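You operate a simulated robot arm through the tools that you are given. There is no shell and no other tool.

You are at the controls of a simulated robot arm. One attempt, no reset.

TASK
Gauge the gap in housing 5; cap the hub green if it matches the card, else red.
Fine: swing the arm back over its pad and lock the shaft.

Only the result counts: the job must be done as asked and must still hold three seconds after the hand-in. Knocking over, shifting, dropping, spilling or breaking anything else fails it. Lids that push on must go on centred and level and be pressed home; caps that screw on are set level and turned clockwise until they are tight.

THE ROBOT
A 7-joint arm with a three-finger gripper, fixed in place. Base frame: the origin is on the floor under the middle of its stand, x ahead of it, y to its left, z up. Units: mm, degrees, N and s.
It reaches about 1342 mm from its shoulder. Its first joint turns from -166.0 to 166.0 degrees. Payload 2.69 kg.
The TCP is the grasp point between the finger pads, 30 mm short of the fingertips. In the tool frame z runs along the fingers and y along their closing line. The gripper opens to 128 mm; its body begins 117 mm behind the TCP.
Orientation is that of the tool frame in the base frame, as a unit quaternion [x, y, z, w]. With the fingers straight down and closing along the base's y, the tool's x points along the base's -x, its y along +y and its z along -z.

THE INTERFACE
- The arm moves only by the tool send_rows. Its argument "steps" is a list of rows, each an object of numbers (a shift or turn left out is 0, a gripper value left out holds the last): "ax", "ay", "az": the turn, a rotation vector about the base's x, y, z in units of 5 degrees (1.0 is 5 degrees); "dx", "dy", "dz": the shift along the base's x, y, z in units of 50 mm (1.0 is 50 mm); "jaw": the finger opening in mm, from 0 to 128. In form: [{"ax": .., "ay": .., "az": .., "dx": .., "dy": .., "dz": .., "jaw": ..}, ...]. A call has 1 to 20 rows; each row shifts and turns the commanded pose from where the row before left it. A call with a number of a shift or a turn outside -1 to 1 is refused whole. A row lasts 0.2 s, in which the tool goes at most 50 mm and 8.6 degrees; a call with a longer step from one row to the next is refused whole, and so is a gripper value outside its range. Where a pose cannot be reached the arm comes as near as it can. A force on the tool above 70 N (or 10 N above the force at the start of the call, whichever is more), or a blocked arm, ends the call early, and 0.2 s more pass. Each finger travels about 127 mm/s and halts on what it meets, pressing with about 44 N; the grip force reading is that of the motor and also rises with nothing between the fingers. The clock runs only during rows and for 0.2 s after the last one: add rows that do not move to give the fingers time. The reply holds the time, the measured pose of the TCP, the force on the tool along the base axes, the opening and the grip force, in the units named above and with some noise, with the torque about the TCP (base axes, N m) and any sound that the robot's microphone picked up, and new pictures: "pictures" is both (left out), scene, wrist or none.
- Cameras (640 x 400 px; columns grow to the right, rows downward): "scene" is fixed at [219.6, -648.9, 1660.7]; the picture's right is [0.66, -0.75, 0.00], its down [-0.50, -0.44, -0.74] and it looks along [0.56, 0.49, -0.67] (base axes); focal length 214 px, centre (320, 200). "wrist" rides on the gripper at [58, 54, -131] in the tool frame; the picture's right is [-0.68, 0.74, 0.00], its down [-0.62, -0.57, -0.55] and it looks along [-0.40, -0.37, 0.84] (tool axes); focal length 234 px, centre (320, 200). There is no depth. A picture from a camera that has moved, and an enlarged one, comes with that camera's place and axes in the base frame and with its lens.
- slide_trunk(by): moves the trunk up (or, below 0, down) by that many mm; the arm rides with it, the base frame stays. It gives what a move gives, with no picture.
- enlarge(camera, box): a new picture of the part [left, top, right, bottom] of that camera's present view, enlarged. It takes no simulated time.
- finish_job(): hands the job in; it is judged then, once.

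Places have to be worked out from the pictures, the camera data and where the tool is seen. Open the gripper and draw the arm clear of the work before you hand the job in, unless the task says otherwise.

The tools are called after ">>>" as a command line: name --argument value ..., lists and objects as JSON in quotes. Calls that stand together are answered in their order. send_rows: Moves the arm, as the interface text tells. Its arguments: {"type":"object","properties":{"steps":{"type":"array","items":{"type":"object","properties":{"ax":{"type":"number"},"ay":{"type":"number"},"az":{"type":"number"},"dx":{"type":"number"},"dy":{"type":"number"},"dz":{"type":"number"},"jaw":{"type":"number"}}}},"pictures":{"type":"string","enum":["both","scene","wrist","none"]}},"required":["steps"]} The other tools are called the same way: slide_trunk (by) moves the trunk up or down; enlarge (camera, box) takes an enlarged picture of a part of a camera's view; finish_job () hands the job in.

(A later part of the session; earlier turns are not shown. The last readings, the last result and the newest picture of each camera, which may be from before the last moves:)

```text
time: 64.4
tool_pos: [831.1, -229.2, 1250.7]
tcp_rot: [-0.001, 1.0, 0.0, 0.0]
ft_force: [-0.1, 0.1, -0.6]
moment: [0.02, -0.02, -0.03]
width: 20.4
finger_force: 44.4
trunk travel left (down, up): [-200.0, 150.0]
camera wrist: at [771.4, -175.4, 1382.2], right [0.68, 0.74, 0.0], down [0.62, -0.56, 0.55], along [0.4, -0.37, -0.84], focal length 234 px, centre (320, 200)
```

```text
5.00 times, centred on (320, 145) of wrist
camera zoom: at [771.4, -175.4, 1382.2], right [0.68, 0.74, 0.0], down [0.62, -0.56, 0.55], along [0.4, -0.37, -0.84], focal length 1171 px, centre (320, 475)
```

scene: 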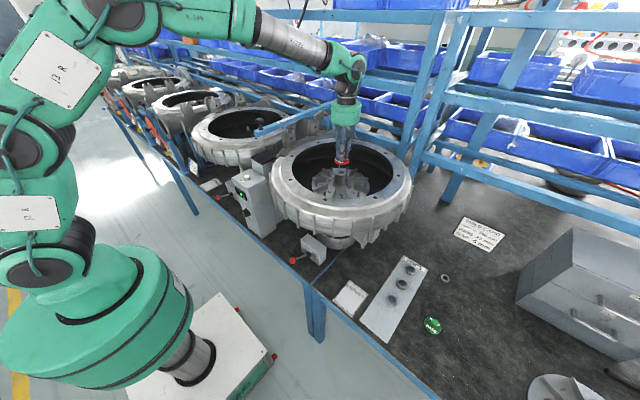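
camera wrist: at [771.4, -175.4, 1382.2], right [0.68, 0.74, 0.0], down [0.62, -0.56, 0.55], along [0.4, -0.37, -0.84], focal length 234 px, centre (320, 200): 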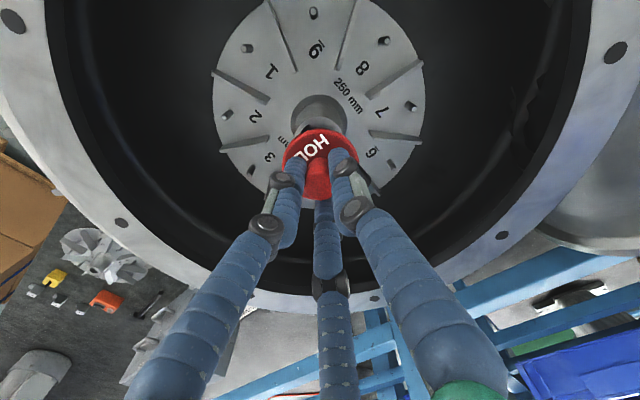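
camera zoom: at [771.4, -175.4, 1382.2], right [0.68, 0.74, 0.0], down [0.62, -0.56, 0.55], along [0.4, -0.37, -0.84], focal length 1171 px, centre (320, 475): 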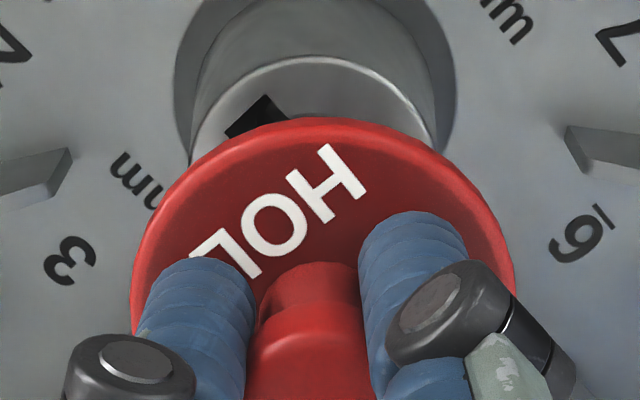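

The residual is now about +0.5 mm along scene-right and -1.7 mm along wrist-right. I'll apply (-0.85, -1.6) mm and measure again.

>>> send_rows --steps '[{"dx": -0.017, "dy": -0.032}, {}, {}]' --pictures "wrist"

>>> enlarge --camera "scene" --box '[321, 150, 361, 175]'

>>> enlarge --camera "wrist" --box '[275, 105, 365, 185]'

```text
time: 65.2
tool_pos: [830.4, -231.3, 1252.3]
tcp_rot: [-0.001, 1.0, 0.0, 0.0]
ft_force: [0.4, -0.6, 0.3]
moment: [0.02, -0.01, 0.02]
width: 20.7
finger_force: 43.5
trunk travel left (down, up): [-200.0, 150.0]
camera wrist: at [771.2, -177.4, 1382.4], right [0.68, 0.74, 0.0], down [0.62, -0.56, 0.55], along [0.4, -0.37, -0.84], focal length 234 px, centre (320, 200)
```

wrist: 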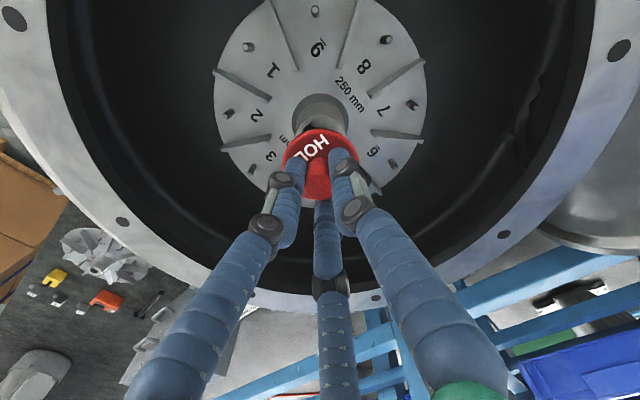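

```text
16.00 times, centred on (341, 162) of scene
camera zoom: at [219.6, -648.9, 1660.7], right [0.66, -0.75, 0.0], down [-0.5, -0.44, -0.74], along [0.56, 0.49, -0.67], focal length 3432 px, centre (-16, 800)
```

zoom: 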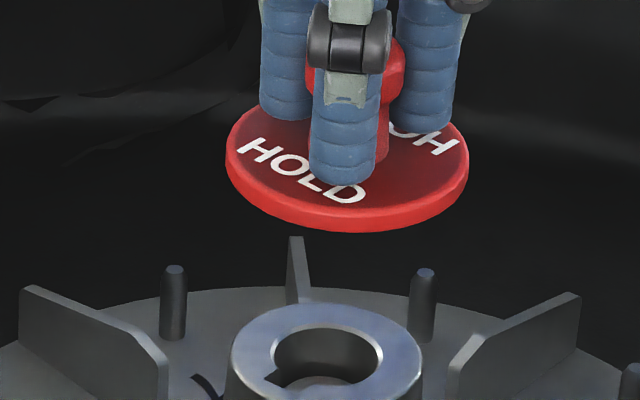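

```text
5.00 times, centred on (320, 145) of wrist
camera zoom: at [771.2, -177.4, 1382.4], right [0.68, 0.74, 0.0], down [0.62, -0.56, 0.55], along [0.4, -0.37, -0.84], focal length 1171 px, centre (320, 475)
```

zoom: 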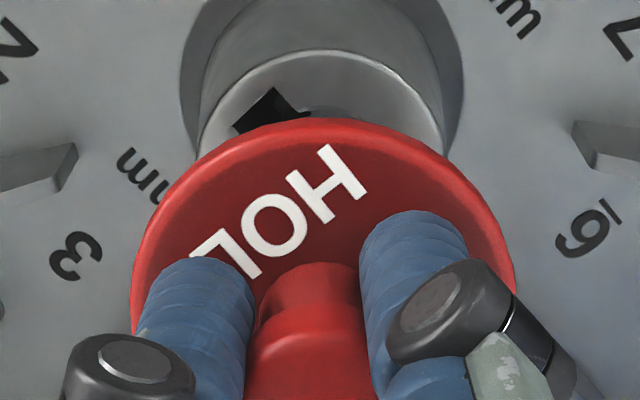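

Wrist-right is good (-0.2 mm) but scene-right overshot by -1.2 mm. I'll correct with (-0.9, +0.75) mm.

>>> send_rows --steps '[{"dx": -0.018, "dy": 0.015}, {}, {}, {}]' --pictures "wrist"

>>> enlarge --camera "scene" --box '[321, 150, 361, 175]'

>>> enlarge --camera "wrist" --box '[275, 105, 365, 185]'

```text
time: 66.2
tool_pos: [830.7, -230.6, 1251.9]
tcp_rot: [-0.001, 1.0, 0.0, -0.001]
ft_force: [-0.3, 0.1, -0.2]
moment: [-0.02, -0.02, 0.01]
width: 20.5
finger_force: 44.0
trunk travel left (down, up): [-200.0, 150.0]
camera wrist: at [770.3, -176.6, 1382.9], right [0.68, 0.74, 0.0], down [0.62, -0.56, 0.55], along [0.4, -0.37, -0.84], focal length 234 px, centre (320, 200)
```

wrist: 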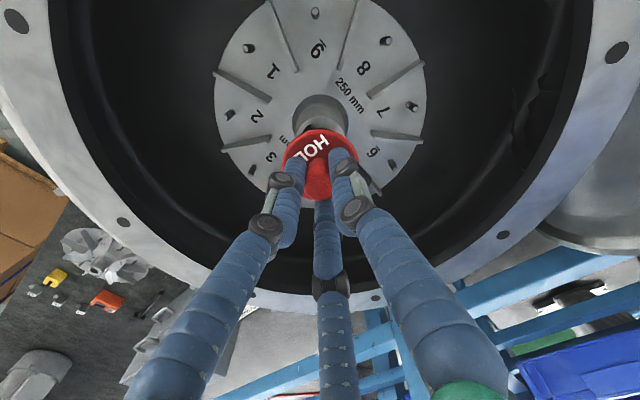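

```text
16.00 times, centred on (341, 162) of scene
camera zoom: at [219.6, -648.9, 1660.7], right [0.66, -0.75, 0.0], down [-0.5, -0.44, -0.74], along [0.56, 0.49, -0.67], focal length 3432 px, centre (-16, 800)
```

zoom: 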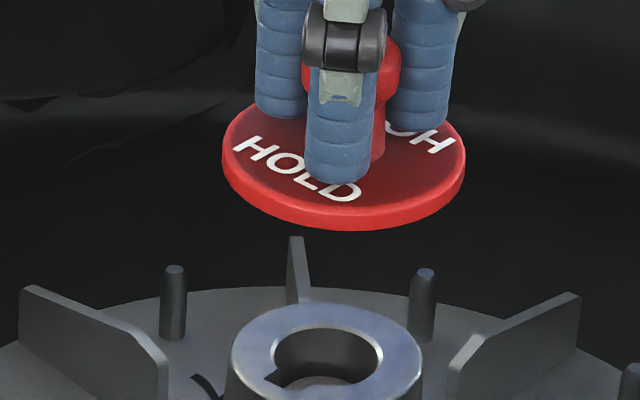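

```text
5.00 times, centred on (320, 145) of wrist
camera zoom: at [770.3, -176.6, 1382.9], right [0.68, 0.74, 0.0], down [0.62, -0.56, 0.55], along [0.4, -0.37, -0.84], focal length 1171 px, centre (320, 475)
```

zoom: 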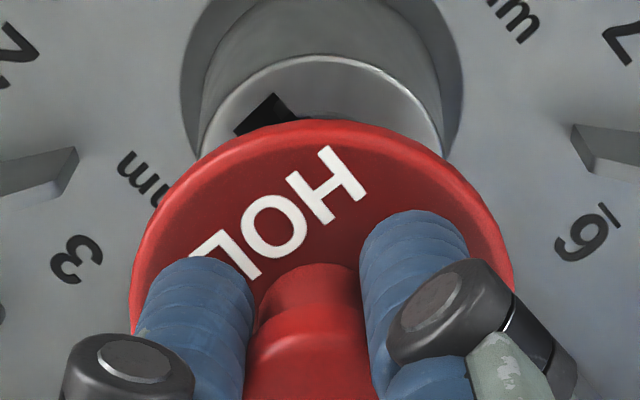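

The cap is now within about 0.4 mm of the hub axis in both views. I'll descend 35 mm and check again before contact.

>>> send_rows --steps '[{"dz": -0.35}, {"dz": -0.35}, {}, {}]' --pictures "wrist"

>>> enlarge --camera "scene" --box '[321, 158, 361, 183]'

>>> enlarge --camera "wrist" --box '[275, 105, 365, 185]'

```text
time: 67.2
tool_pos: [830.2, -228.4, 1214.2]
tcp_rot: [-0.001, 1.0, 0.0, -0.001]
ft_force: [-1.0, -0.6, -0.1]
moment: [0.01, -0.03, -0.03]
width: 20.4
finger_force: 44.1
trunk travel left (down, up): [-200.0, 150.0]
camera wrist: at [770.7, -175.7, 1346.0], right [0.68, 0.74, 0.0], down [0.62, -0.56, 0.55], along [0.4, -0.37, -0.84], focal length 234 px, centre (320, 200)
```

wrist: 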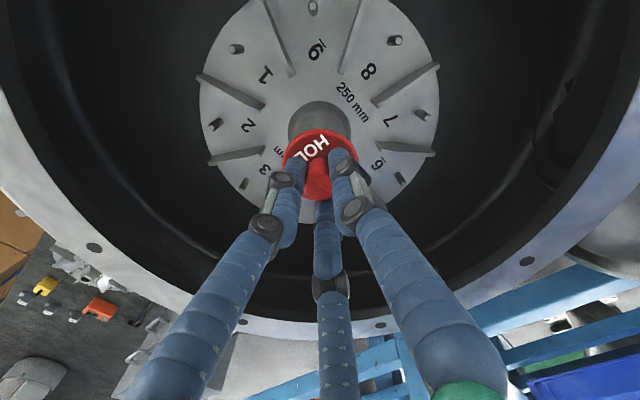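

```text
16.00 times, centred on (341, 170) of scene
camera zoom: at [219.6, -648.9, 1660.7], right [0.66, -0.75, 0.0], down [-0.5, -0.44, -0.74], along [0.56, 0.49, -0.67], focal length 3432 px, centre (-16, 672)
```

zoom: 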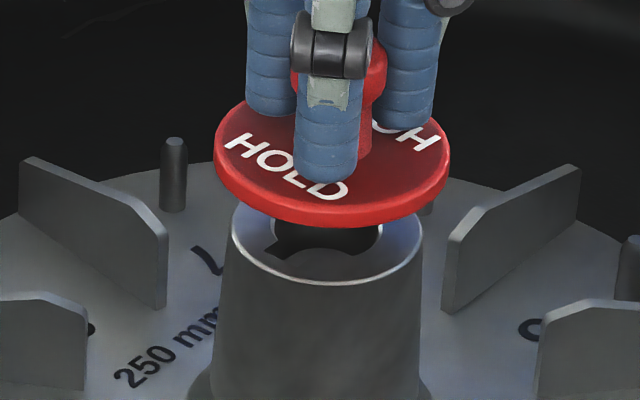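

```text
5.00 times, centred on (320, 145) of wrist
camera zoom: at [770.7, -175.7, 1346.0], right [0.68, 0.74, 0.0], down [0.62, -0.56, 0.55], along [0.4, -0.37, -0.84], focal length 1171 px, centre (320, 475)
```

zoom: 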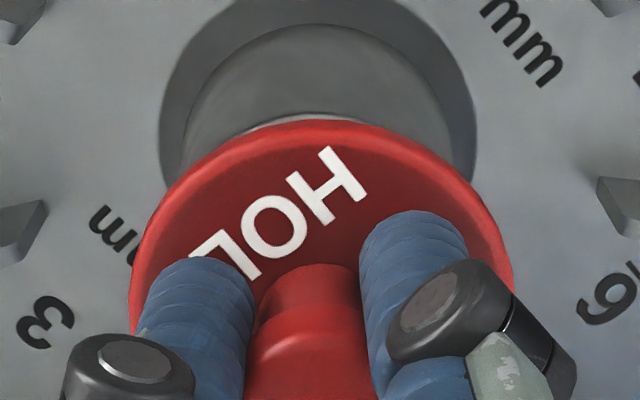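

Scene alignment is good (0.26 mm), and the wrist view suggests the hub is about -0.9 mm along wrist-right. I'll correct by (-0.5, -0.9) mm while lowering 9 mm, then recheck.

>>> send_rows --steps '[{"dx": -0.01, "dy": -0.018, "dz": -0.18}, {}, {}]' --pictures "wrist"

>>> enlarge --camera "scene" --box '[321, 158, 361, 183]'

>>> enlarge --camera "wrist" --box '[275, 105, 365, 185]'

```text
time: 68.0
tool_pos: [829.4, -229.4, 1206.3]
tcp_rot: [-0.001, 1.0, 0.001, 0.0]
ft_force: [0.5, 0.0, -0.3]
moment: [-0.01, -0.02, 0.02]
width: 21.0
finger_force: 44.1
trunk travel left (down, up): [-200.0, 150.0]
camera wrist: at [770.2, -176.6, 1336.7], right [0.68, 0.74, 0.0], down [0.62, -0.56, 0.55], along [0.4, -0.37, -0.84], focal length 234 px, centre (320, 200)
```

wrist: 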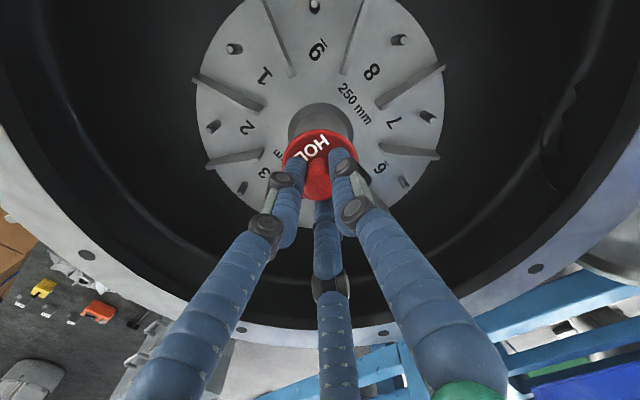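

```text
16.00 times, centred on (341, 170) of scene
camera zoom: at [219.6, -648.9, 1660.7], right [0.66, -0.75, 0.0], down [-0.5, -0.44, -0.74], along [0.56, 0.49, -0.67], focal length 3432 px, centre (-16, 672)
```

zoom: 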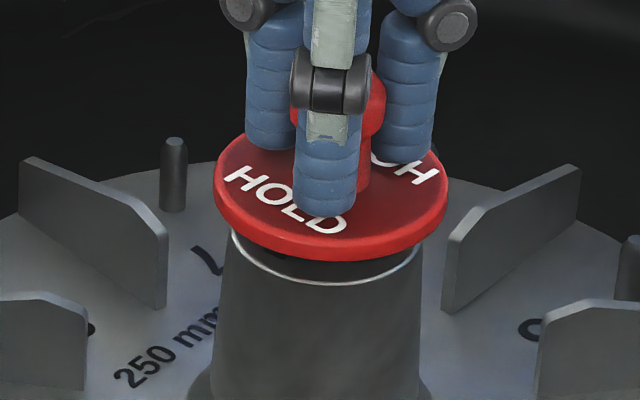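

```text
5.00 times, centred on (320, 145) of wrist
camera zoom: at [770.2, -176.6, 1336.7], right [0.68, 0.74, 0.0], down [0.62, -0.56, 0.55], along [0.4, -0.37, -0.84], focal length 1171 px, centre (320, 475)
```

zoom: 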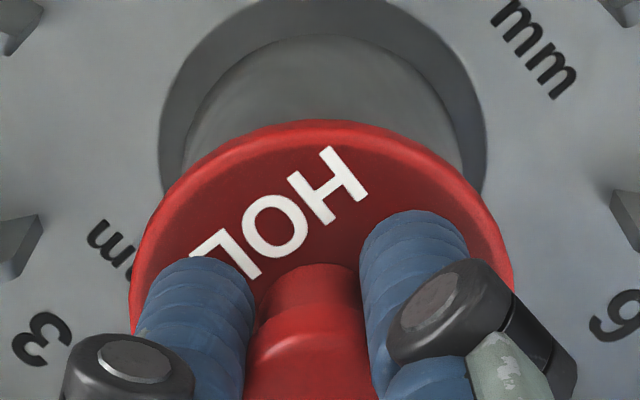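

Alignment is within 0.3 mm in both views. I'll lower in small steps until contact.

>>> send_rows --steps '[{"dz": -0.08}, {}]' --pictures "none"

>>> send_rows --steps '[{"dz": -0.05}, {}]' --pictures "none"

>>> send_rows --steps '[{"dz": -0.04}, {}]' --pictures "none"

>>> enlarge --camera "scene" --box '[321, 158, 361, 183]'

```text
time: 68.6
tool_pos: [830.7, -230.5, 1201.6]
tcp_rot: [-0.001, 1.0, 0.0, 0.0]
ft_force: [-0.2, 0.6, 0.4]
moment: [-0.02, 0.03, 0.01]
width: 20.6
finger_force: 44.0
trunk travel left (down, up): [-200.0, 150.0]
```

```text
time: 69.2
tool_pos: [829.7, -230.8, 1198.8]
tcp_rot: [-0.002, 1.0, 0.001, 0.0]
ft_force: [0.4, -0.6, 0.3]
moment: [0.02, 0.01, 0.03]
width: 20.7
finger_force: 44.0
trunk travel left (down, up): [-200.0, 150.0]
```

```text
time: 69.8
tool_pos: [828.6, -230.7, 1197.4]
tcp_rot: [-0.001, 1.0, 0.0, 0.0]
ft_force: [-0.2, 0.6, -0.6]
moment: [-0.03, -0.03, 0.0]
width: 20.5
finger_force: 43.7
trunk travel left (down, up): [-200.0, 150.0]
```

```text
16.00 times, centred on (341, 170) of scene
camera zoom: at [219.6, -648.9, 1660.7], right [0.66, -0.75, 0.0], down [-0.5, -0.44, -0.74], along [0.56, 0.49, -0.67], focal length 3432 px, centre (-16, 672)
```

zoom: 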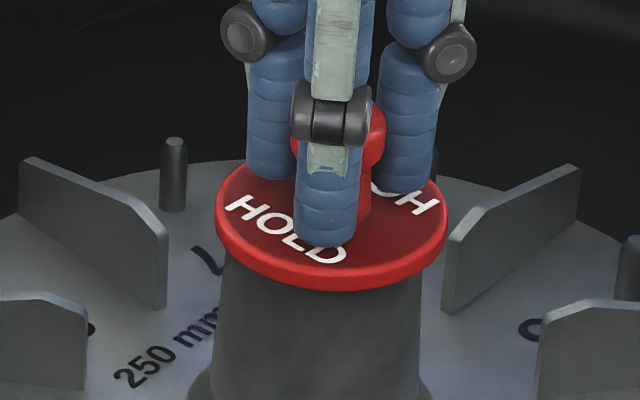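

Still no contact. I'll continue in 2 mm steps.

>>> send_rows --steps '[{"dz": -0.04, "dx": -0.008, "dy": 0.008}, {}]' --pictures "none"

>>> send_rows --steps '[{"dz": -0.04}, {}]' --pictures "none"

>>> enlarge --camera "scene" --box '[321, 158, 361, 183]'

```text
time: 70.4
tool_pos: [829.7, -230.5, 1196.3]
tcp_rot: [-0.001, 1.0, 0.0, 0.0]
ft_force: [0.6, -0.8, 2.3]
moment: [-0.03, -0.01, -0.01]
width: 20.3
finger_force: 43.6
trunk travel left (down, up): [-200.0, 150.0]
```

```text
time: 71.0
tool_pos: [830.1, -230.6, 1196.2]
tcp_rot: [0.0, 1.0, 0.0, 0.001]
ft_force: [-3.4, 1.0, 16.0]
moment: [0.03, 0.13, 0.05]
width: 20.6
finger_force: 43.9
trunk travel left (down, up): [-200.0, 150.0]
```

```text
16.00 times, centred on (341, 170) of scene
camera zoom: at [219.6, -648.9, 1660.7], right [0.66, -0.75, 0.0], down [-0.5, -0.44, -0.74], along [0.56, 0.49, -0.67], focal length 3432 px, centre (-16, 672)
```

zoom: 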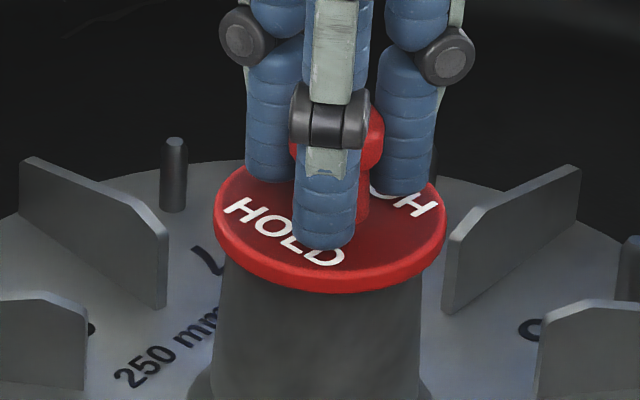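

Contact at TCP z of about 1196 with 16 N. I'll press further in small steps and listen for it to seat.

>>> send_rows --steps '[{"dz": -0.04}, {}]' --pictures "none"

>>> send_rows --steps '[{"dz": -0.04}, {}]' --pictures "none"

>>> enlarge --camera "scene" --box '[321, 158, 361, 183]'

```text
time: 71.6
tool_pos: [829.5, -231.2, 1196.3]
tcp_rot: [-0.001, 1.0, -0.001, 0.002]
ft_force: [-4.4, 5.7, 33.0]
moment: [0.24, 0.2, 0.05]
width: 20.3
finger_force: 43.8
trunk travel left (down, up): [-200.0, 150.0]
```

```text
time: 72.2
tool_pos: [830.2, -230.5, 1192.3]
tcp_rot: [-0.001, 1.0, 0.0, 0.002]
ft_force: [1.3, 4.0, 38.3]
moment: [0.08, -0.17, 0.05]
width: 20.6
finger_force: 44.8
trunk travel left (down, up): [-200.0, 150.0]
```

```text
16.00 times, centred on (341, 170) of scene
camera zoom: at [219.6, -648.9, 1660.7], right [0.66, -0.75, 0.0], down [-0.5, -0.44, -0.74], along [0.56, 0.49, -0.67], focal length 3432 px, centre (-16, 672)
```

zoom: 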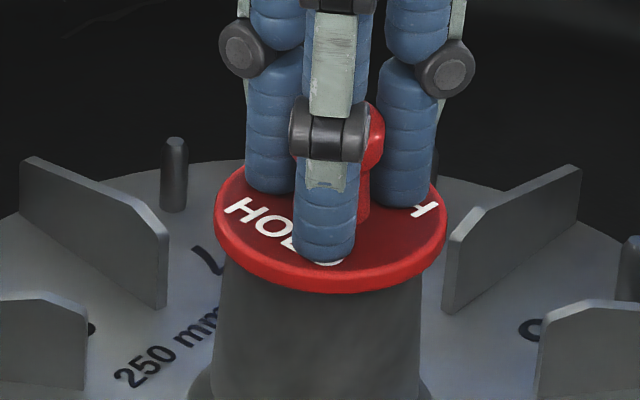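

The fingers slid about 4 mm down the knob at 38 N while the cap stayed put. I'll keep going so the fingertips bear directly on the disc and press it evenly.

>>> send_rows --steps '[{"dz": -0.05}, {}]' --pictures "none"

>>> send_rows --steps '[{"dz": -0.05}, {}]' --pictures "none"

>>> enlarge --camera "scene" --box '[321, 158, 361, 183]'

```text
time: 72.8
tool_pos: [830.7, -230.1, 1192.3]
tcp_rot: [0.0, 1.0, -0.001, 0.003]
ft_force: [3.4, 0.3, 55.0]
moment: [0.09, 0.0, 0.04]
width: 20.7
finger_force: 44.0
trunk travel left (down, up): [-200.0, 150.0]
```

```text
time: 73.4
tool_pos: [829.8, -230.7, 1191.0]
tcp_rot: [-0.001, 1.0, -0.002, 0.004]
ft_force: [1.6, 0.3, 66.0]
moment: [0.14, 0.33, 0.02]
width: 20.4
finger_force: 43.9
trunk travel left (down, up): [-200.0, 150.0]
```

```text
16.00 times, centred on (341, 170) of scene
camera zoom: at [219.6, -648.9, 1660.7], right [0.66, -0.75, 0.0], down [-0.5, -0.44, -0.74], along [0.56, 0.49, -0.67], focal length 3432 px, centre (-16, 672)
```

zoom: 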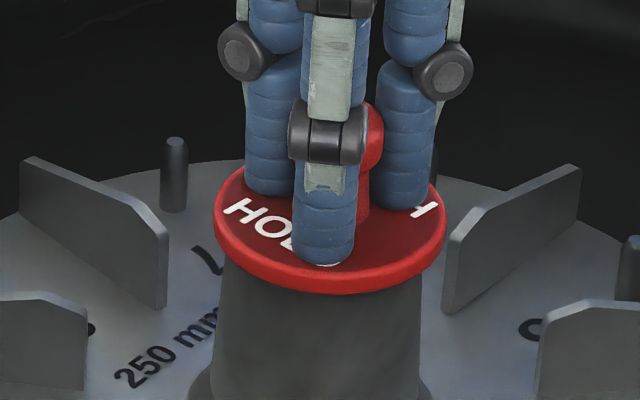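

At 66 N the contact is rigid and the disc bottom sits at about hub-top level. I'll release, lift away and inspect the seating.

>>> send_rows --steps '[{"dz": 0.06}, {"jaw": 40}, {"jaw": 64}, {}, {"dz": 0.5}, {"dz": 0.8}, {}]' --pictures "both"

>>> enlarge --camera "scene" --box '[321, 158, 361, 183]'

>>> enlarge --camera "wrist" --box '[275, 85, 365, 165]'

```text
time: 75.0
tool_pos: [828.2, -231.5, 1252.7]
tcp_rot: [-0.001, 1.0, 0.0, -0.001]
ft_force: [-0.9, -0.1, 0.9]
moment: [0.04, -0.02, 0.01]
width: 64.1
finger_force: 0.0
trunk travel left (down, up): [-200.0, 150.0]
camera wrist: at [769.0, -178.6, 1383.6], right [0.68, 0.74, 0.0], down [0.62, -0.57, 0.55], along [0.4, -0.37, -0.84], focal length 234 px, centre (320, 200)
```

scene: 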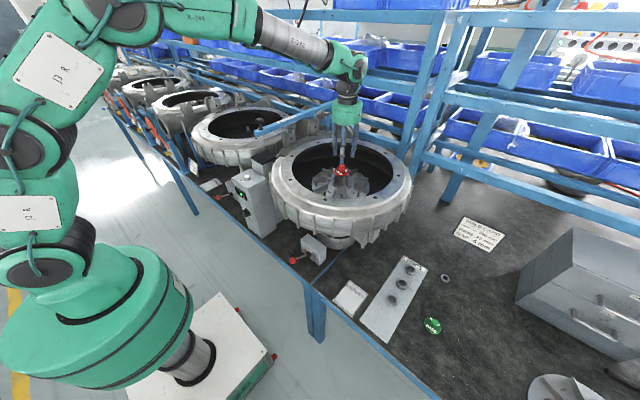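
wrist: 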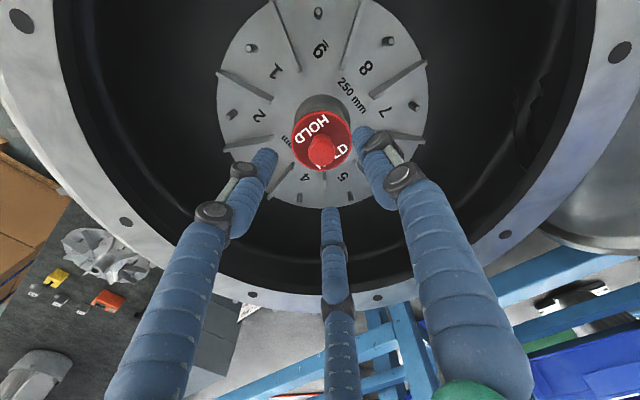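

```text
16.00 times, centred on (341, 170) of scene
camera zoom: at [219.6, -648.9, 1660.7], right [0.66, -0.75, 0.0], down [-0.5, -0.44, -0.74], along [0.56, 0.49, -0.67], focal length 3432 px, centre (-16, 672)
```

zoom: 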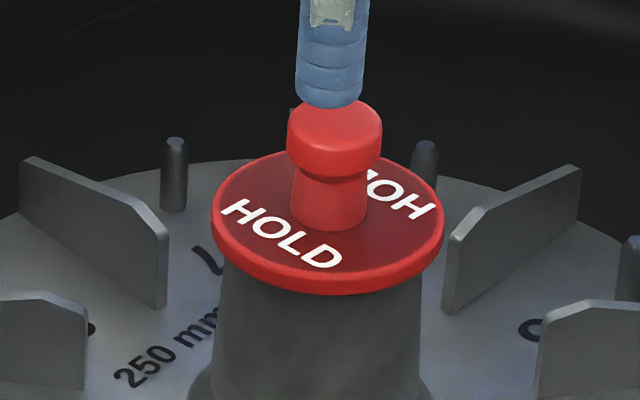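

```text
5.00 times, centred on (320, 125) of wrist
camera zoom: at [769.0, -178.6, 1383.6], right [0.68, 0.74, 0.0], down [0.62, -0.57, 0.55], along [0.4, -0.37, -0.84], focal length 1171 px, centre (320, 575)
```

zoom: 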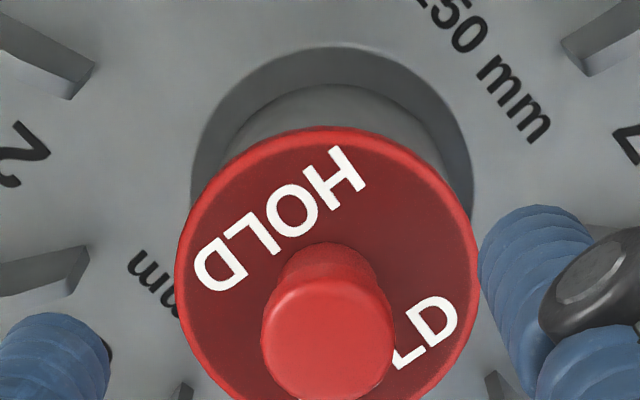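

The cap sits level on the hub, centred within about 0.1 mm along scene-right. I'll check the other axis more precisely with stronger wrist zooms.

>>> enlarge --camera "wrist" --box '[285, 92, 325, 117]'

>>> enlarge --camera "wrist" --box '[320, 92, 360, 117]'

>>> enlarge --camera "wrist" --box '[285, 110, 325, 150]'

>>> enlarge --camera "wrist" --box '[320, 110, 360, 150]'

```text
16.00 times, centred on (305, 104) of wrist
camera zoom: at [769.0, -178.6, 1383.6], right [0.68, 0.74, 0.0], down [0.62, -0.57, 0.55], along [0.4, -0.37, -0.84], focal length 3747 px, centre (560, 1728)
```

zoom: 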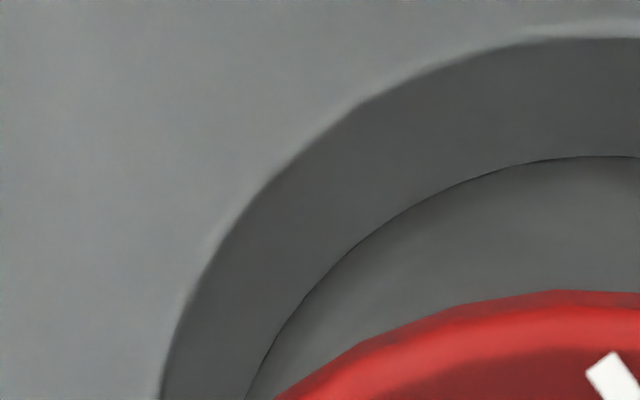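

```text
16.00 times, centred on (340, 104) of wrist
camera zoom: at [769.0, -178.6, 1383.6], right [0.68, 0.74, 0.0], down [0.62, -0.57, 0.55], along [0.4, -0.37, -0.84], focal length 3747 px, centre (0, 1728)
```

zoom: 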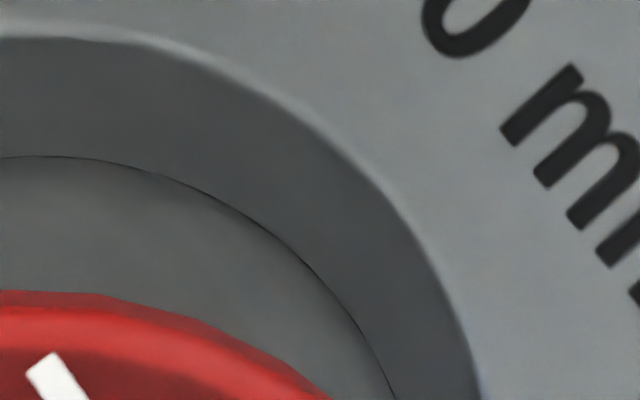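

```text
10.00 times, centred on (305, 130) of wrist
camera zoom: at [769.0, -178.6, 1383.6], right [0.68, 0.74, 0.0], down [0.62, -0.57, 0.55], along [0.4, -0.37, -0.84], focal length 2342 px, centre (470, 900)
```

zoom: 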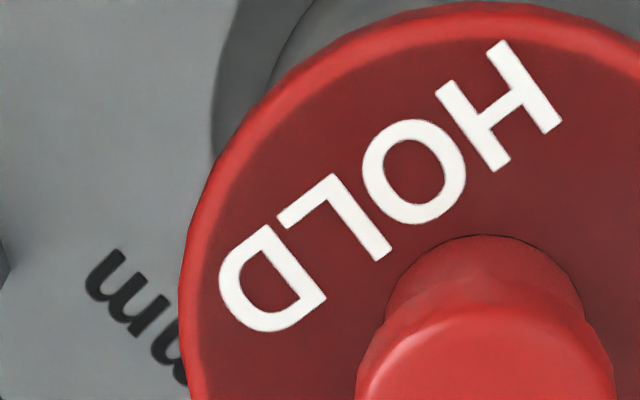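

```text
10.00 times, centred on (340, 130) of wrist
camera zoom: at [769.0, -178.6, 1383.6], right [0.68, 0.74, 0.0], down [0.62, -0.57, 0.55], along [0.4, -0.37, -0.84], focal length 2342 px, centre (120, 900)
```

zoom: 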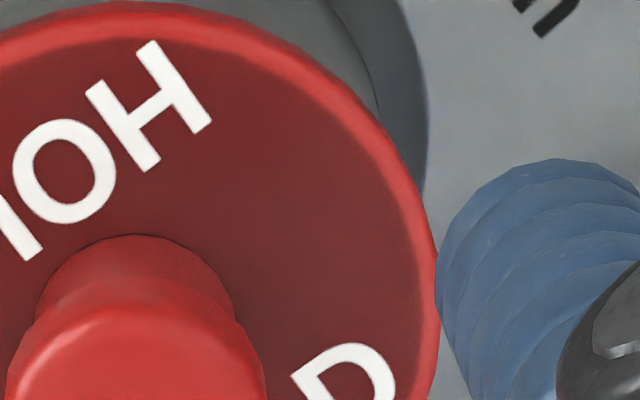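

The cap is flush on the hub, but this view suggests it may be about 1.5 mm off along wrist-right. I'll move to a clear vantage with the cap near the image centre for an accurate check.

>>> send_rows --steps '[{"dz": 0.6}, {"dz": 0.6}, {"dx": -0.547, "dy": 0.507}, {"dx": -0.547, "dy": 0.507}, {"dx": -0.547, "dy": 0.507}, {}, {}]' --pictures "wrist"

>>> enlarge --camera "wrist" --box '[290, 170, 350, 230]'

>>> enlarge --camera "scene" --box '[321, 158, 361, 183]'

```text
time: 76.6
tool_pos: [749.3, -157.3, 1313.9]
tcp_rot: [0.0, 1.0, 0.0, -0.001]
ft_force: [-0.2, -0.3, -1.1]
moment: [-0.04, 0.01, 0.0]
width: 63.9
finger_force: 0.1
trunk travel left (down, up): [-200.0, 150.0]
camera wrist: at [689.4, -103.2, 1444.8], right [0.68, 0.74, 0.0], down [0.62, -0.57, 0.55], along [0.4, -0.37, -0.84], focal length 234 px, centre (320, 200)
```

wrist: 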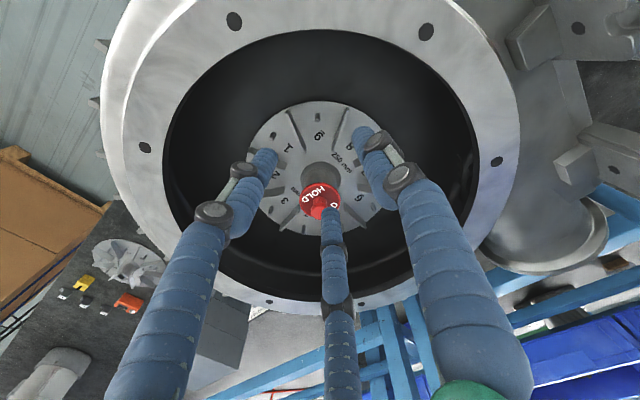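

```text
6.67 times, centred on (320, 200) of wrist
camera zoom: at [689.4, -103.2, 1444.8], right [0.68, 0.74, 0.0], down [0.62, -0.57, 0.55], along [0.4, -0.37, -0.84], focal length 1561 px, centre (320, 200)
```

zoom: 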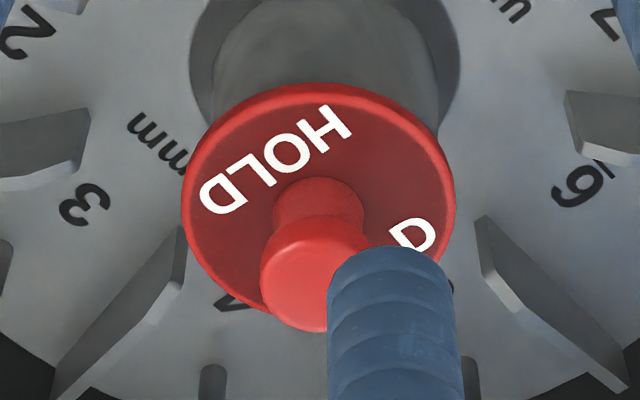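

```text
16.00 times, centred on (341, 170) of scene
camera zoom: at [219.6, -648.9, 1660.7], right [0.66, -0.75, 0.0], down [-0.5, -0.44, -0.74], along [0.56, 0.49, -0.67], focal length 3432 px, centre (-16, 672)
```

zoom: 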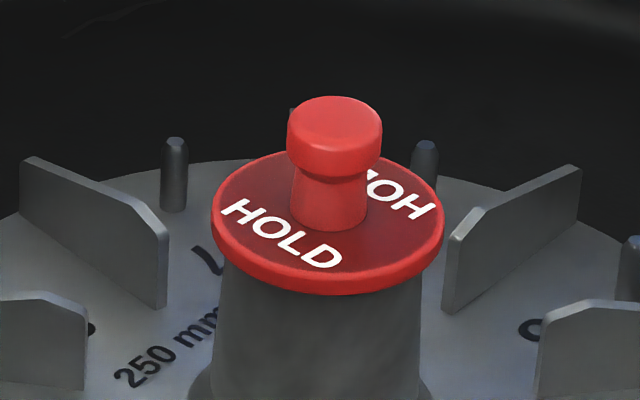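

This confirms the cap is about 1.4 mm off along wrist-right, with scene-right fine. I'll re-grip the knob, ease the cap over while watching both views, and press again. First, back above it.

>>> send_rows --steps '[{"dx": 0.541, "dy": -0.488}, {"dx": 0.541, "dy": -0.488}, {"dx": 0.541, "dy": -0.488}, {"dz": -0.6}, {"dz": -0.64, "jaw": 54}, {}, {}]' --pictures "wrist"

>>> enlarge --camera "wrist" --box '[275, 85, 365, 165]'

```text
time: 78.2
tool_pos: [829.2, -228.4, 1253.8]
tcp_rot: [-0.001, 1.0, -0.001, 0.0]
ft_force: [0.0, 0.3, -0.4]
moment: [-0.04, 0.0, 0.03]
width: 53.8
finger_force: 0.0
trunk travel left (down, up): [-200.0, 150.0]
camera wrist: at [769.7, -175.4, 1385.0], right [0.68, 0.74, 0.0], down [0.62, -0.56, 0.55], along [0.4, -0.37, -0.84], focal length 234 px, centre (320, 200)
```

wrist: 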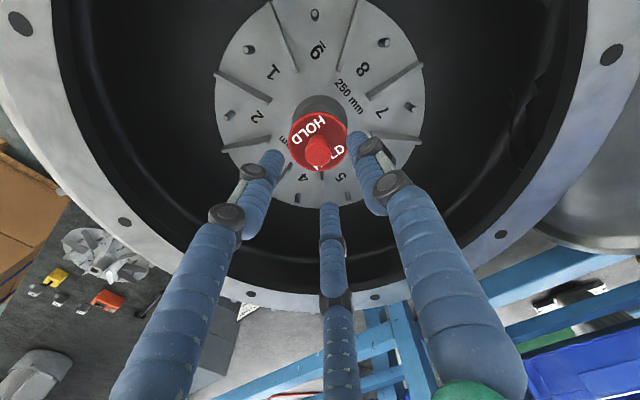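

```text
5.00 times, centred on (320, 125) of wrist
camera zoom: at [769.7, -175.4, 1385.0], right [0.68, 0.74, 0.0], down [0.62, -0.56, 0.55], along [0.4, -0.37, -0.84], focal length 1171 px, centre (320, 575)
```

zoom: 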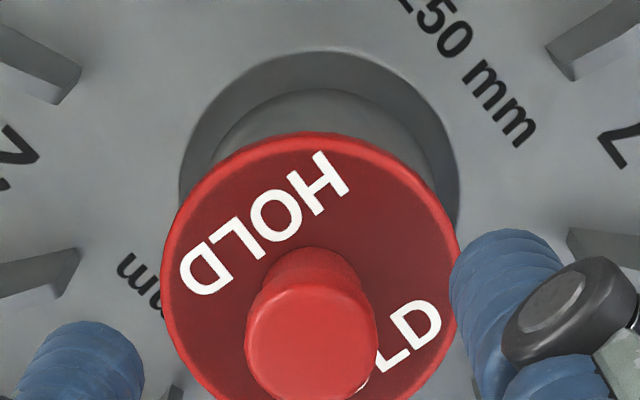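

The gripper axis is nearly over the hub here. I'll descend around the knob to grip height and check before closing.

>>> send_rows --steps '[{"dx": -0.006, "dy": -0.006, "dz": -0.5}, {"dz": -0.6}, {}, {}]' --pictures "wrist"

>>> enlarge --camera "wrist" --box '[275, 105, 365, 185]'

>>> enlarge --camera "scene" --box '[321, 158, 361, 183]'

```text
time: 79.2
tool_pos: [829.8, -228.9, 1198.7]
tcp_rot: [0.0, 1.0, 0.0, 0.0]
ft_force: [0.2, 0.9, 0.1]
moment: [0.0, -0.03, 0.02]
width: 54.2
finger_force: 0.1
trunk travel left (down, up): [-200.0, 150.0]
camera wrist: at [770.1, -175.0, 1329.6], right [0.68, 0.74, 0.0], down [0.62, -0.56, 0.55], along [0.4, -0.37, -0.84], focal length 234 px, centre (320, 200)
```

wrist: 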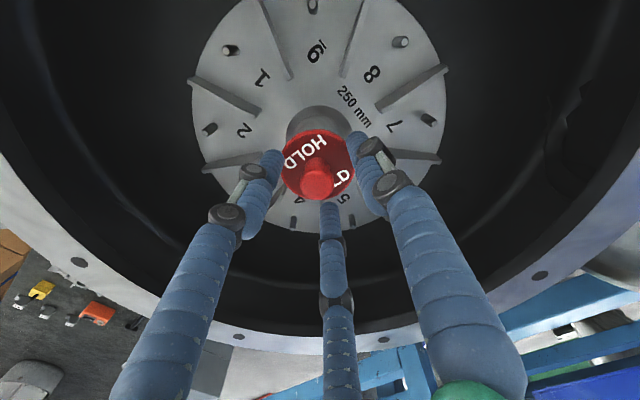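

```text
5.00 times, centred on (320, 145) of wrist
camera zoom: at [770.1, -175.0, 1329.6], right [0.68, 0.74, 0.0], down [0.62, -0.56, 0.55], along [0.4, -0.37, -0.84], focal length 1171 px, centre (320, 475)
```

zoom: 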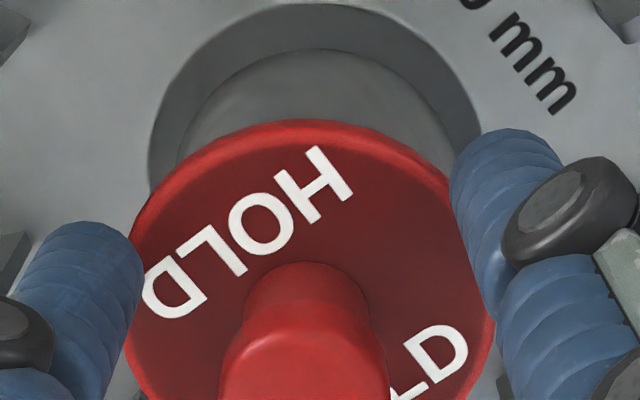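

```text
16.00 times, centred on (341, 170) of scene
camera zoom: at [219.6, -648.9, 1660.7], right [0.66, -0.75, 0.0], down [-0.5, -0.44, -0.74], along [0.56, 0.49, -0.67], focal length 3432 px, centre (-16, 672)
```

zoom: 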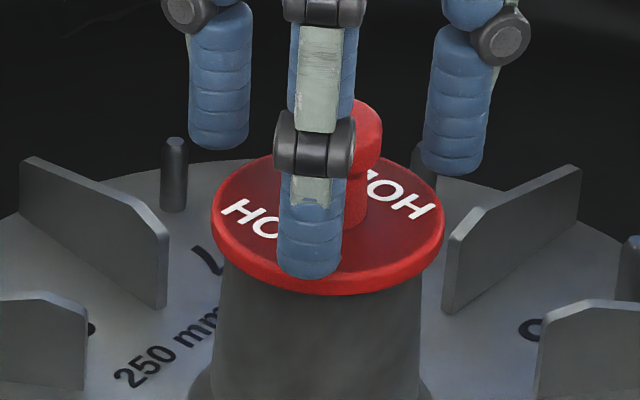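

The flange edges are partly hidden by fingers, so I'll zoom in further to measure hub versus cap at this pose.

>>> enlarge --camera "wrist" --box '[280, 105, 320, 130]'

>>> enlarge --camera "wrist" --box '[320, 105, 360, 130]'

>>> enlarge --camera "wrist" --box '[275, 125, 365, 215]'

```text
16.00 times, centred on (300, 118) of wrist
camera zoom: at [770.1, -175.0, 1329.6], right [0.68, 0.74, 0.0], down [0.62, -0.56, 0.55], along [0.4, -0.37, -0.84], focal length 3747 px, centre (640, 1520)
```

zoom: 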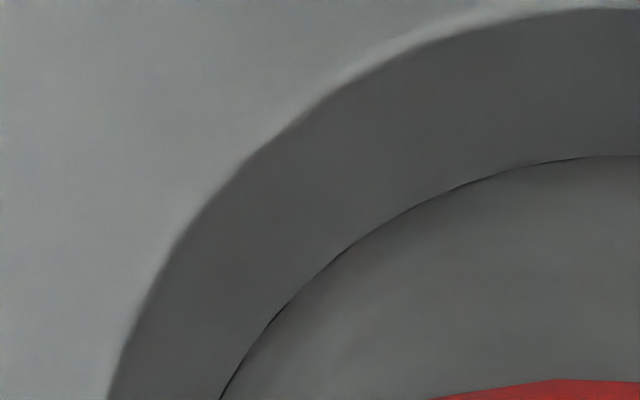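

```text
16.00 times, centred on (340, 118) of wrist
camera zoom: at [770.1, -175.0, 1329.6], right [0.68, 0.74, 0.0], down [0.62, -0.56, 0.55], along [0.4, -0.37, -0.84], focal length 3747 px, centre (0, 1520)
```

zoom: 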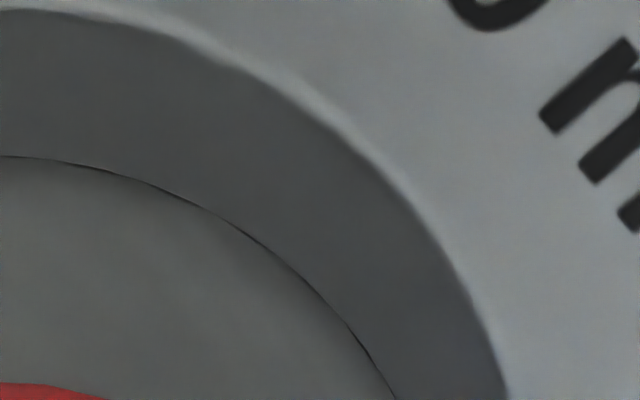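

```text
4.44 times, centred on (320, 170) of wrist
camera zoom: at [770.1, -175.0, 1329.6], right [0.68, 0.74, 0.0], down [0.62, -0.56, 0.55], along [0.4, -0.37, -0.84], focal length 1041 px, centre (320, 333)
```

zoom: 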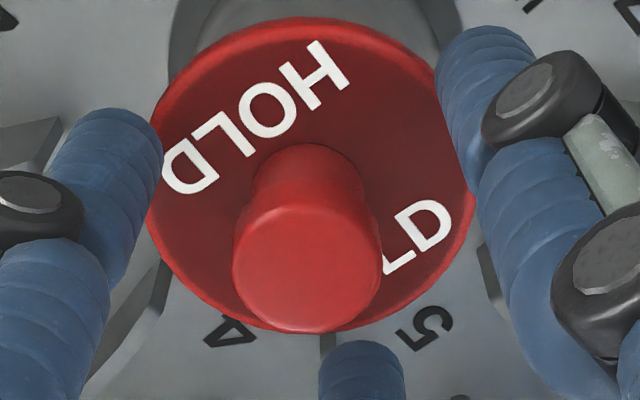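

The hub axis is at about -0.9 mm and the gripper axis at about +0.45 mm in wrist-right. I'll shift -1.35 mm along that direction, then close to centre the cap on the gripper axis.

>>> send_rows --steps '[{"dx": -0.018, "dy": -0.02}, {}, {"jaw": 38}, {"jaw": 24}, {"jaw": 15}, {}, {}]' --pictures "wrist"

>>> enlarge --camera "wrist" --box '[280, 105, 320, 130]'

>>> enlarge --camera "wrist" --box '[320, 105, 360, 130]'

>>> enlarge --camera "wrist" --box '[275, 105, 365, 185]'

>>> enlarge --camera "scene" --box '[321, 158, 361, 183]'

```text
time: 80.8
tool_pos: [828.3, -228.5, 1199.1]
tcp_rot: [0.0, 1.0, 0.0, 0.0]
ft_force: [0.3, 0.6, -0.7]
moment: [-0.01, 0.02, 0.02]
width: 20.4
finger_force: 44.1
trunk travel left (down, up): [-200.0, 150.0]
camera wrist: at [769.5, -175.7, 1329.2], right [0.68, 0.74, 0.0], down [0.62, -0.56, 0.55], along [0.4, -0.37, -0.84], focal length 234 px, centre (320, 200)
```

wrist: 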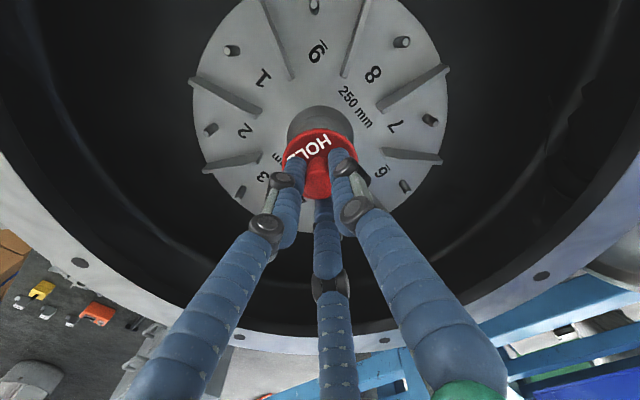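

```text
16.00 times, centred on (300, 118) of wrist
camera zoom: at [769.5, -175.7, 1329.2], right [0.68, 0.74, 0.0], down [0.62, -0.56, 0.55], along [0.4, -0.37, -0.84], focal length 3747 px, centre (640, 1520)
```

zoom: 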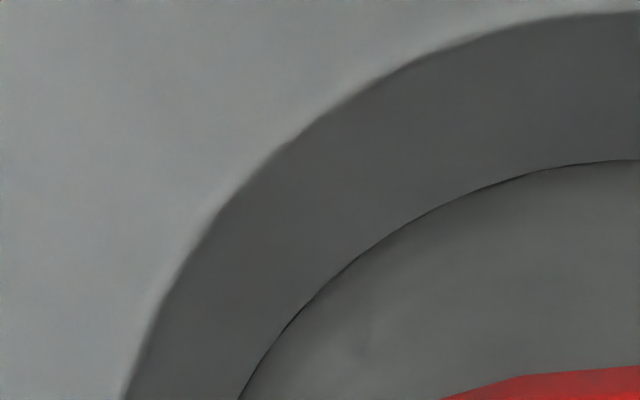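

```text
16.00 times, centred on (340, 118) of wrist
camera zoom: at [769.5, -175.7, 1329.2], right [0.68, 0.74, 0.0], down [0.62, -0.56, 0.55], along [0.4, -0.37, -0.84], focal length 3747 px, centre (0, 1520)
```

zoom: 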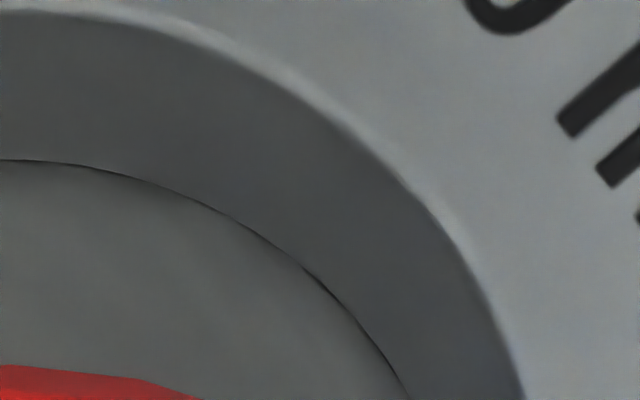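

```text
5.00 times, centred on (320, 145) of wrist
camera zoom: at [769.5, -175.7, 1329.2], right [0.68, 0.74, 0.0], down [0.62, -0.56, 0.55], along [0.4, -0.37, -0.84], focal length 1171 px, centre (320, 475)
```

zoom: 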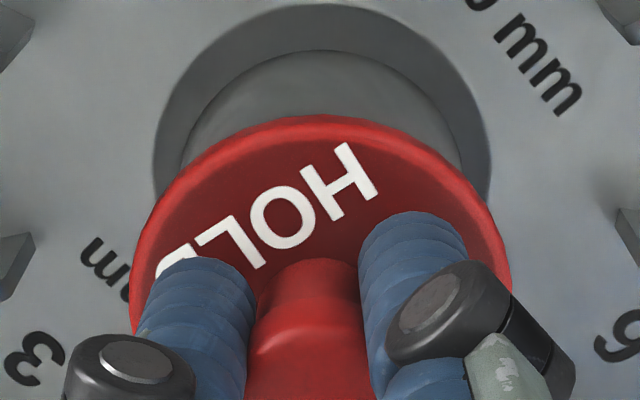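

```text
16.00 times, centred on (341, 170) of scene
camera zoom: at [219.6, -648.9, 1660.7], right [0.66, -0.75, 0.0], down [-0.5, -0.44, -0.74], along [0.56, 0.49, -0.67], focal length 3432 px, centre (-16, 672)
```

zoom: 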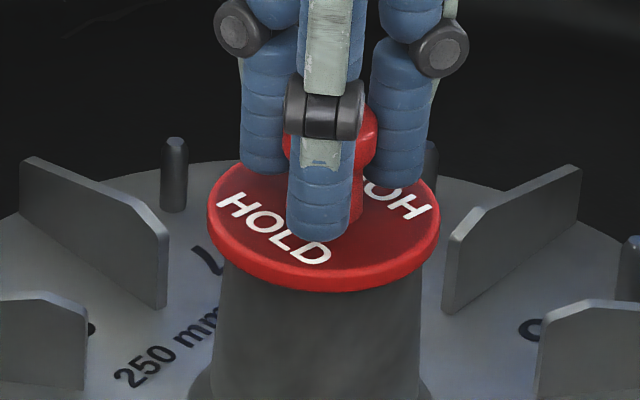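

The cap slid freely, so it is not latched yet. Wrist-right is now aligned within 0.2 mm, and scene-right needs +1.0 mm. I'll shift and recheck before pressing again.

>>> send_rows --steps '[{"dx": 0.013, "dy": -0.015}, {}, {}]' --pictures "wrist"

>>> enlarge --camera "wrist" --box '[280, 105, 320, 130]'

>>> enlarge --camera "wrist" --box '[320, 105, 360, 130]'

>>> enlarge --camera "scene" --box '[321, 158, 361, 183]'

```text
time: 81.6
tool_pos: [830.2, -229.7, 1197.9]
tcp_rot: [-0.001, 1.0, 0.0, 0.001]
ft_force: [-0.1, 0.8, 3.1]
moment: [-0.03, 0.01, 0.03]
width: 20.3
finger_force: 44.2
trunk travel left (down, up): [-200.0, 150.0]
camera wrist: at [770.5, -176.4, 1328.9], right [0.68, 0.74, 0.0], down [0.62, -0.56, 0.55], along [0.4, -0.37, -0.84], focal length 234 px, centre (320, 200)
```

wrist: 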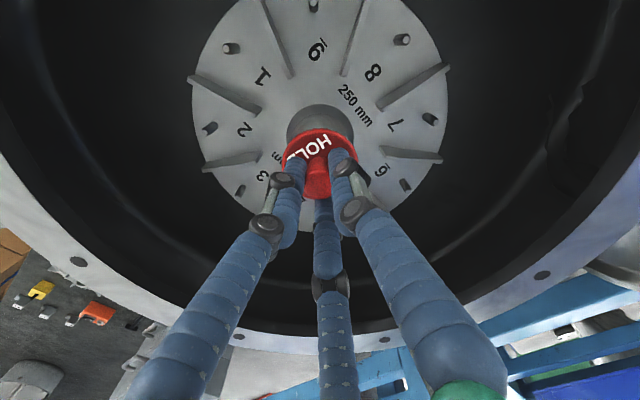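

```text
16.00 times, centred on (300, 118) of wrist
camera zoom: at [770.5, -176.4, 1328.9], right [0.68, 0.74, 0.0], down [0.62, -0.56, 0.55], along [0.4, -0.37, -0.84], focal length 3747 px, centre (640, 1520)
```

zoom: 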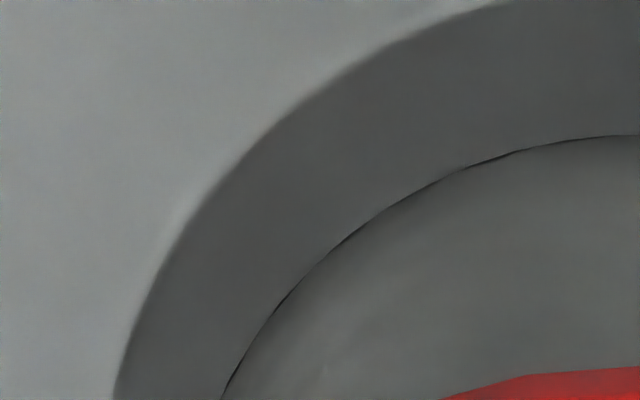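

```text
16.00 times, centred on (340, 118) of wrist
camera zoom: at [770.5, -176.4, 1328.9], right [0.68, 0.74, 0.0], down [0.62, -0.56, 0.55], along [0.4, -0.37, -0.84], focal length 3747 px, centre (0, 1520)
```

zoom: 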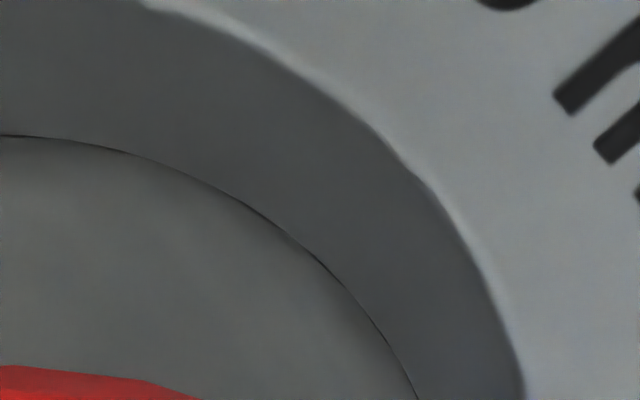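

```text
16.00 times, centred on (341, 170) of scene
camera zoom: at [219.6, -648.9, 1660.7], right [0.66, -0.75, 0.0], down [-0.5, -0.44, -0.74], along [0.56, 0.49, -0.67], focal length 3432 px, centre (-16, 672)
```

zoom: 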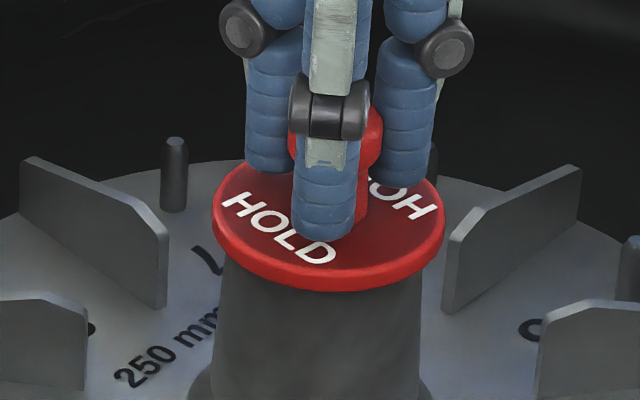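

Centred within about 0.3 mm on both axes, so I'll press down again in steps.

>>> send_rows --steps '[{"dz": -0.05}, {}]' --pictures "none"

>>> send_rows --steps '[{"dz": -0.05}, {}]' --pictures "none"

>>> send_rows --steps '[{"dz": -0.04}, {}]' --pictures "none"

>>> enlarge --camera "scene" --box '[321, 158, 361, 183]'

```text
time: 82.2
tool_pos: [830.7, -228.8, 1197.5]
tcp_rot: [-0.001, 1.0, -0.001, 0.002]
ft_force: [2.2, 2.0, 22.8]
moment: [0.05, 0.2, 0.06]
width: 20.1
finger_force: 43.9
trunk travel left (down, up): [-200.0, 150.0]
```

```text
time: 82.8
tool_pos: [829.3, -229.2, 1196.0]
tcp_rot: [-0.001, 1.0, -0.001, 0.002]
ft_force: [10.9, -0.9, 36.1]
moment: [-0.09, -0.28, 0.09]
width: 20.3
finger_force: 44.2
trunk travel left (down, up): [-200.0, 150.0]
```

```text
time: 83.4
tool_pos: [828.6, -231.1, 1191.3]
tcp_rot: [-0.001, 1.0, 0.0, 0.002]
ft_force: [12.3, -3.1, 41.6]
moment: [-0.18, -0.35, 0.04]
width: 20.2
finger_force: 43.5
trunk travel left (down, up): [-200.0, 150.0]
```

```text
16.00 times, centred on (341, 170) of scene
camera zoom: at [219.6, -648.9, 1660.7], right [0.66, -0.75, 0.0], down [-0.5, -0.44, -0.74], along [0.56, 0.49, -0.67], focal length 3432 px, centre (-16, 672)
```

zoom: 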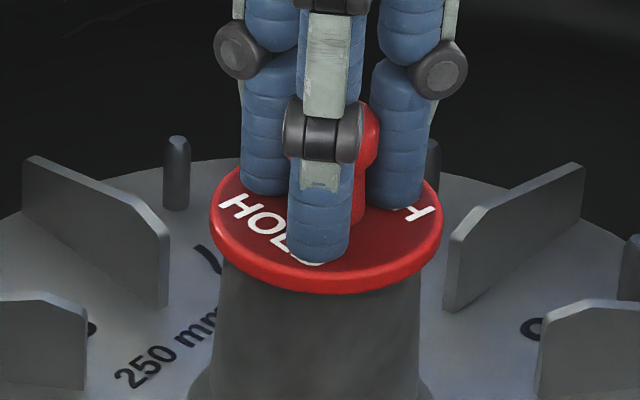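

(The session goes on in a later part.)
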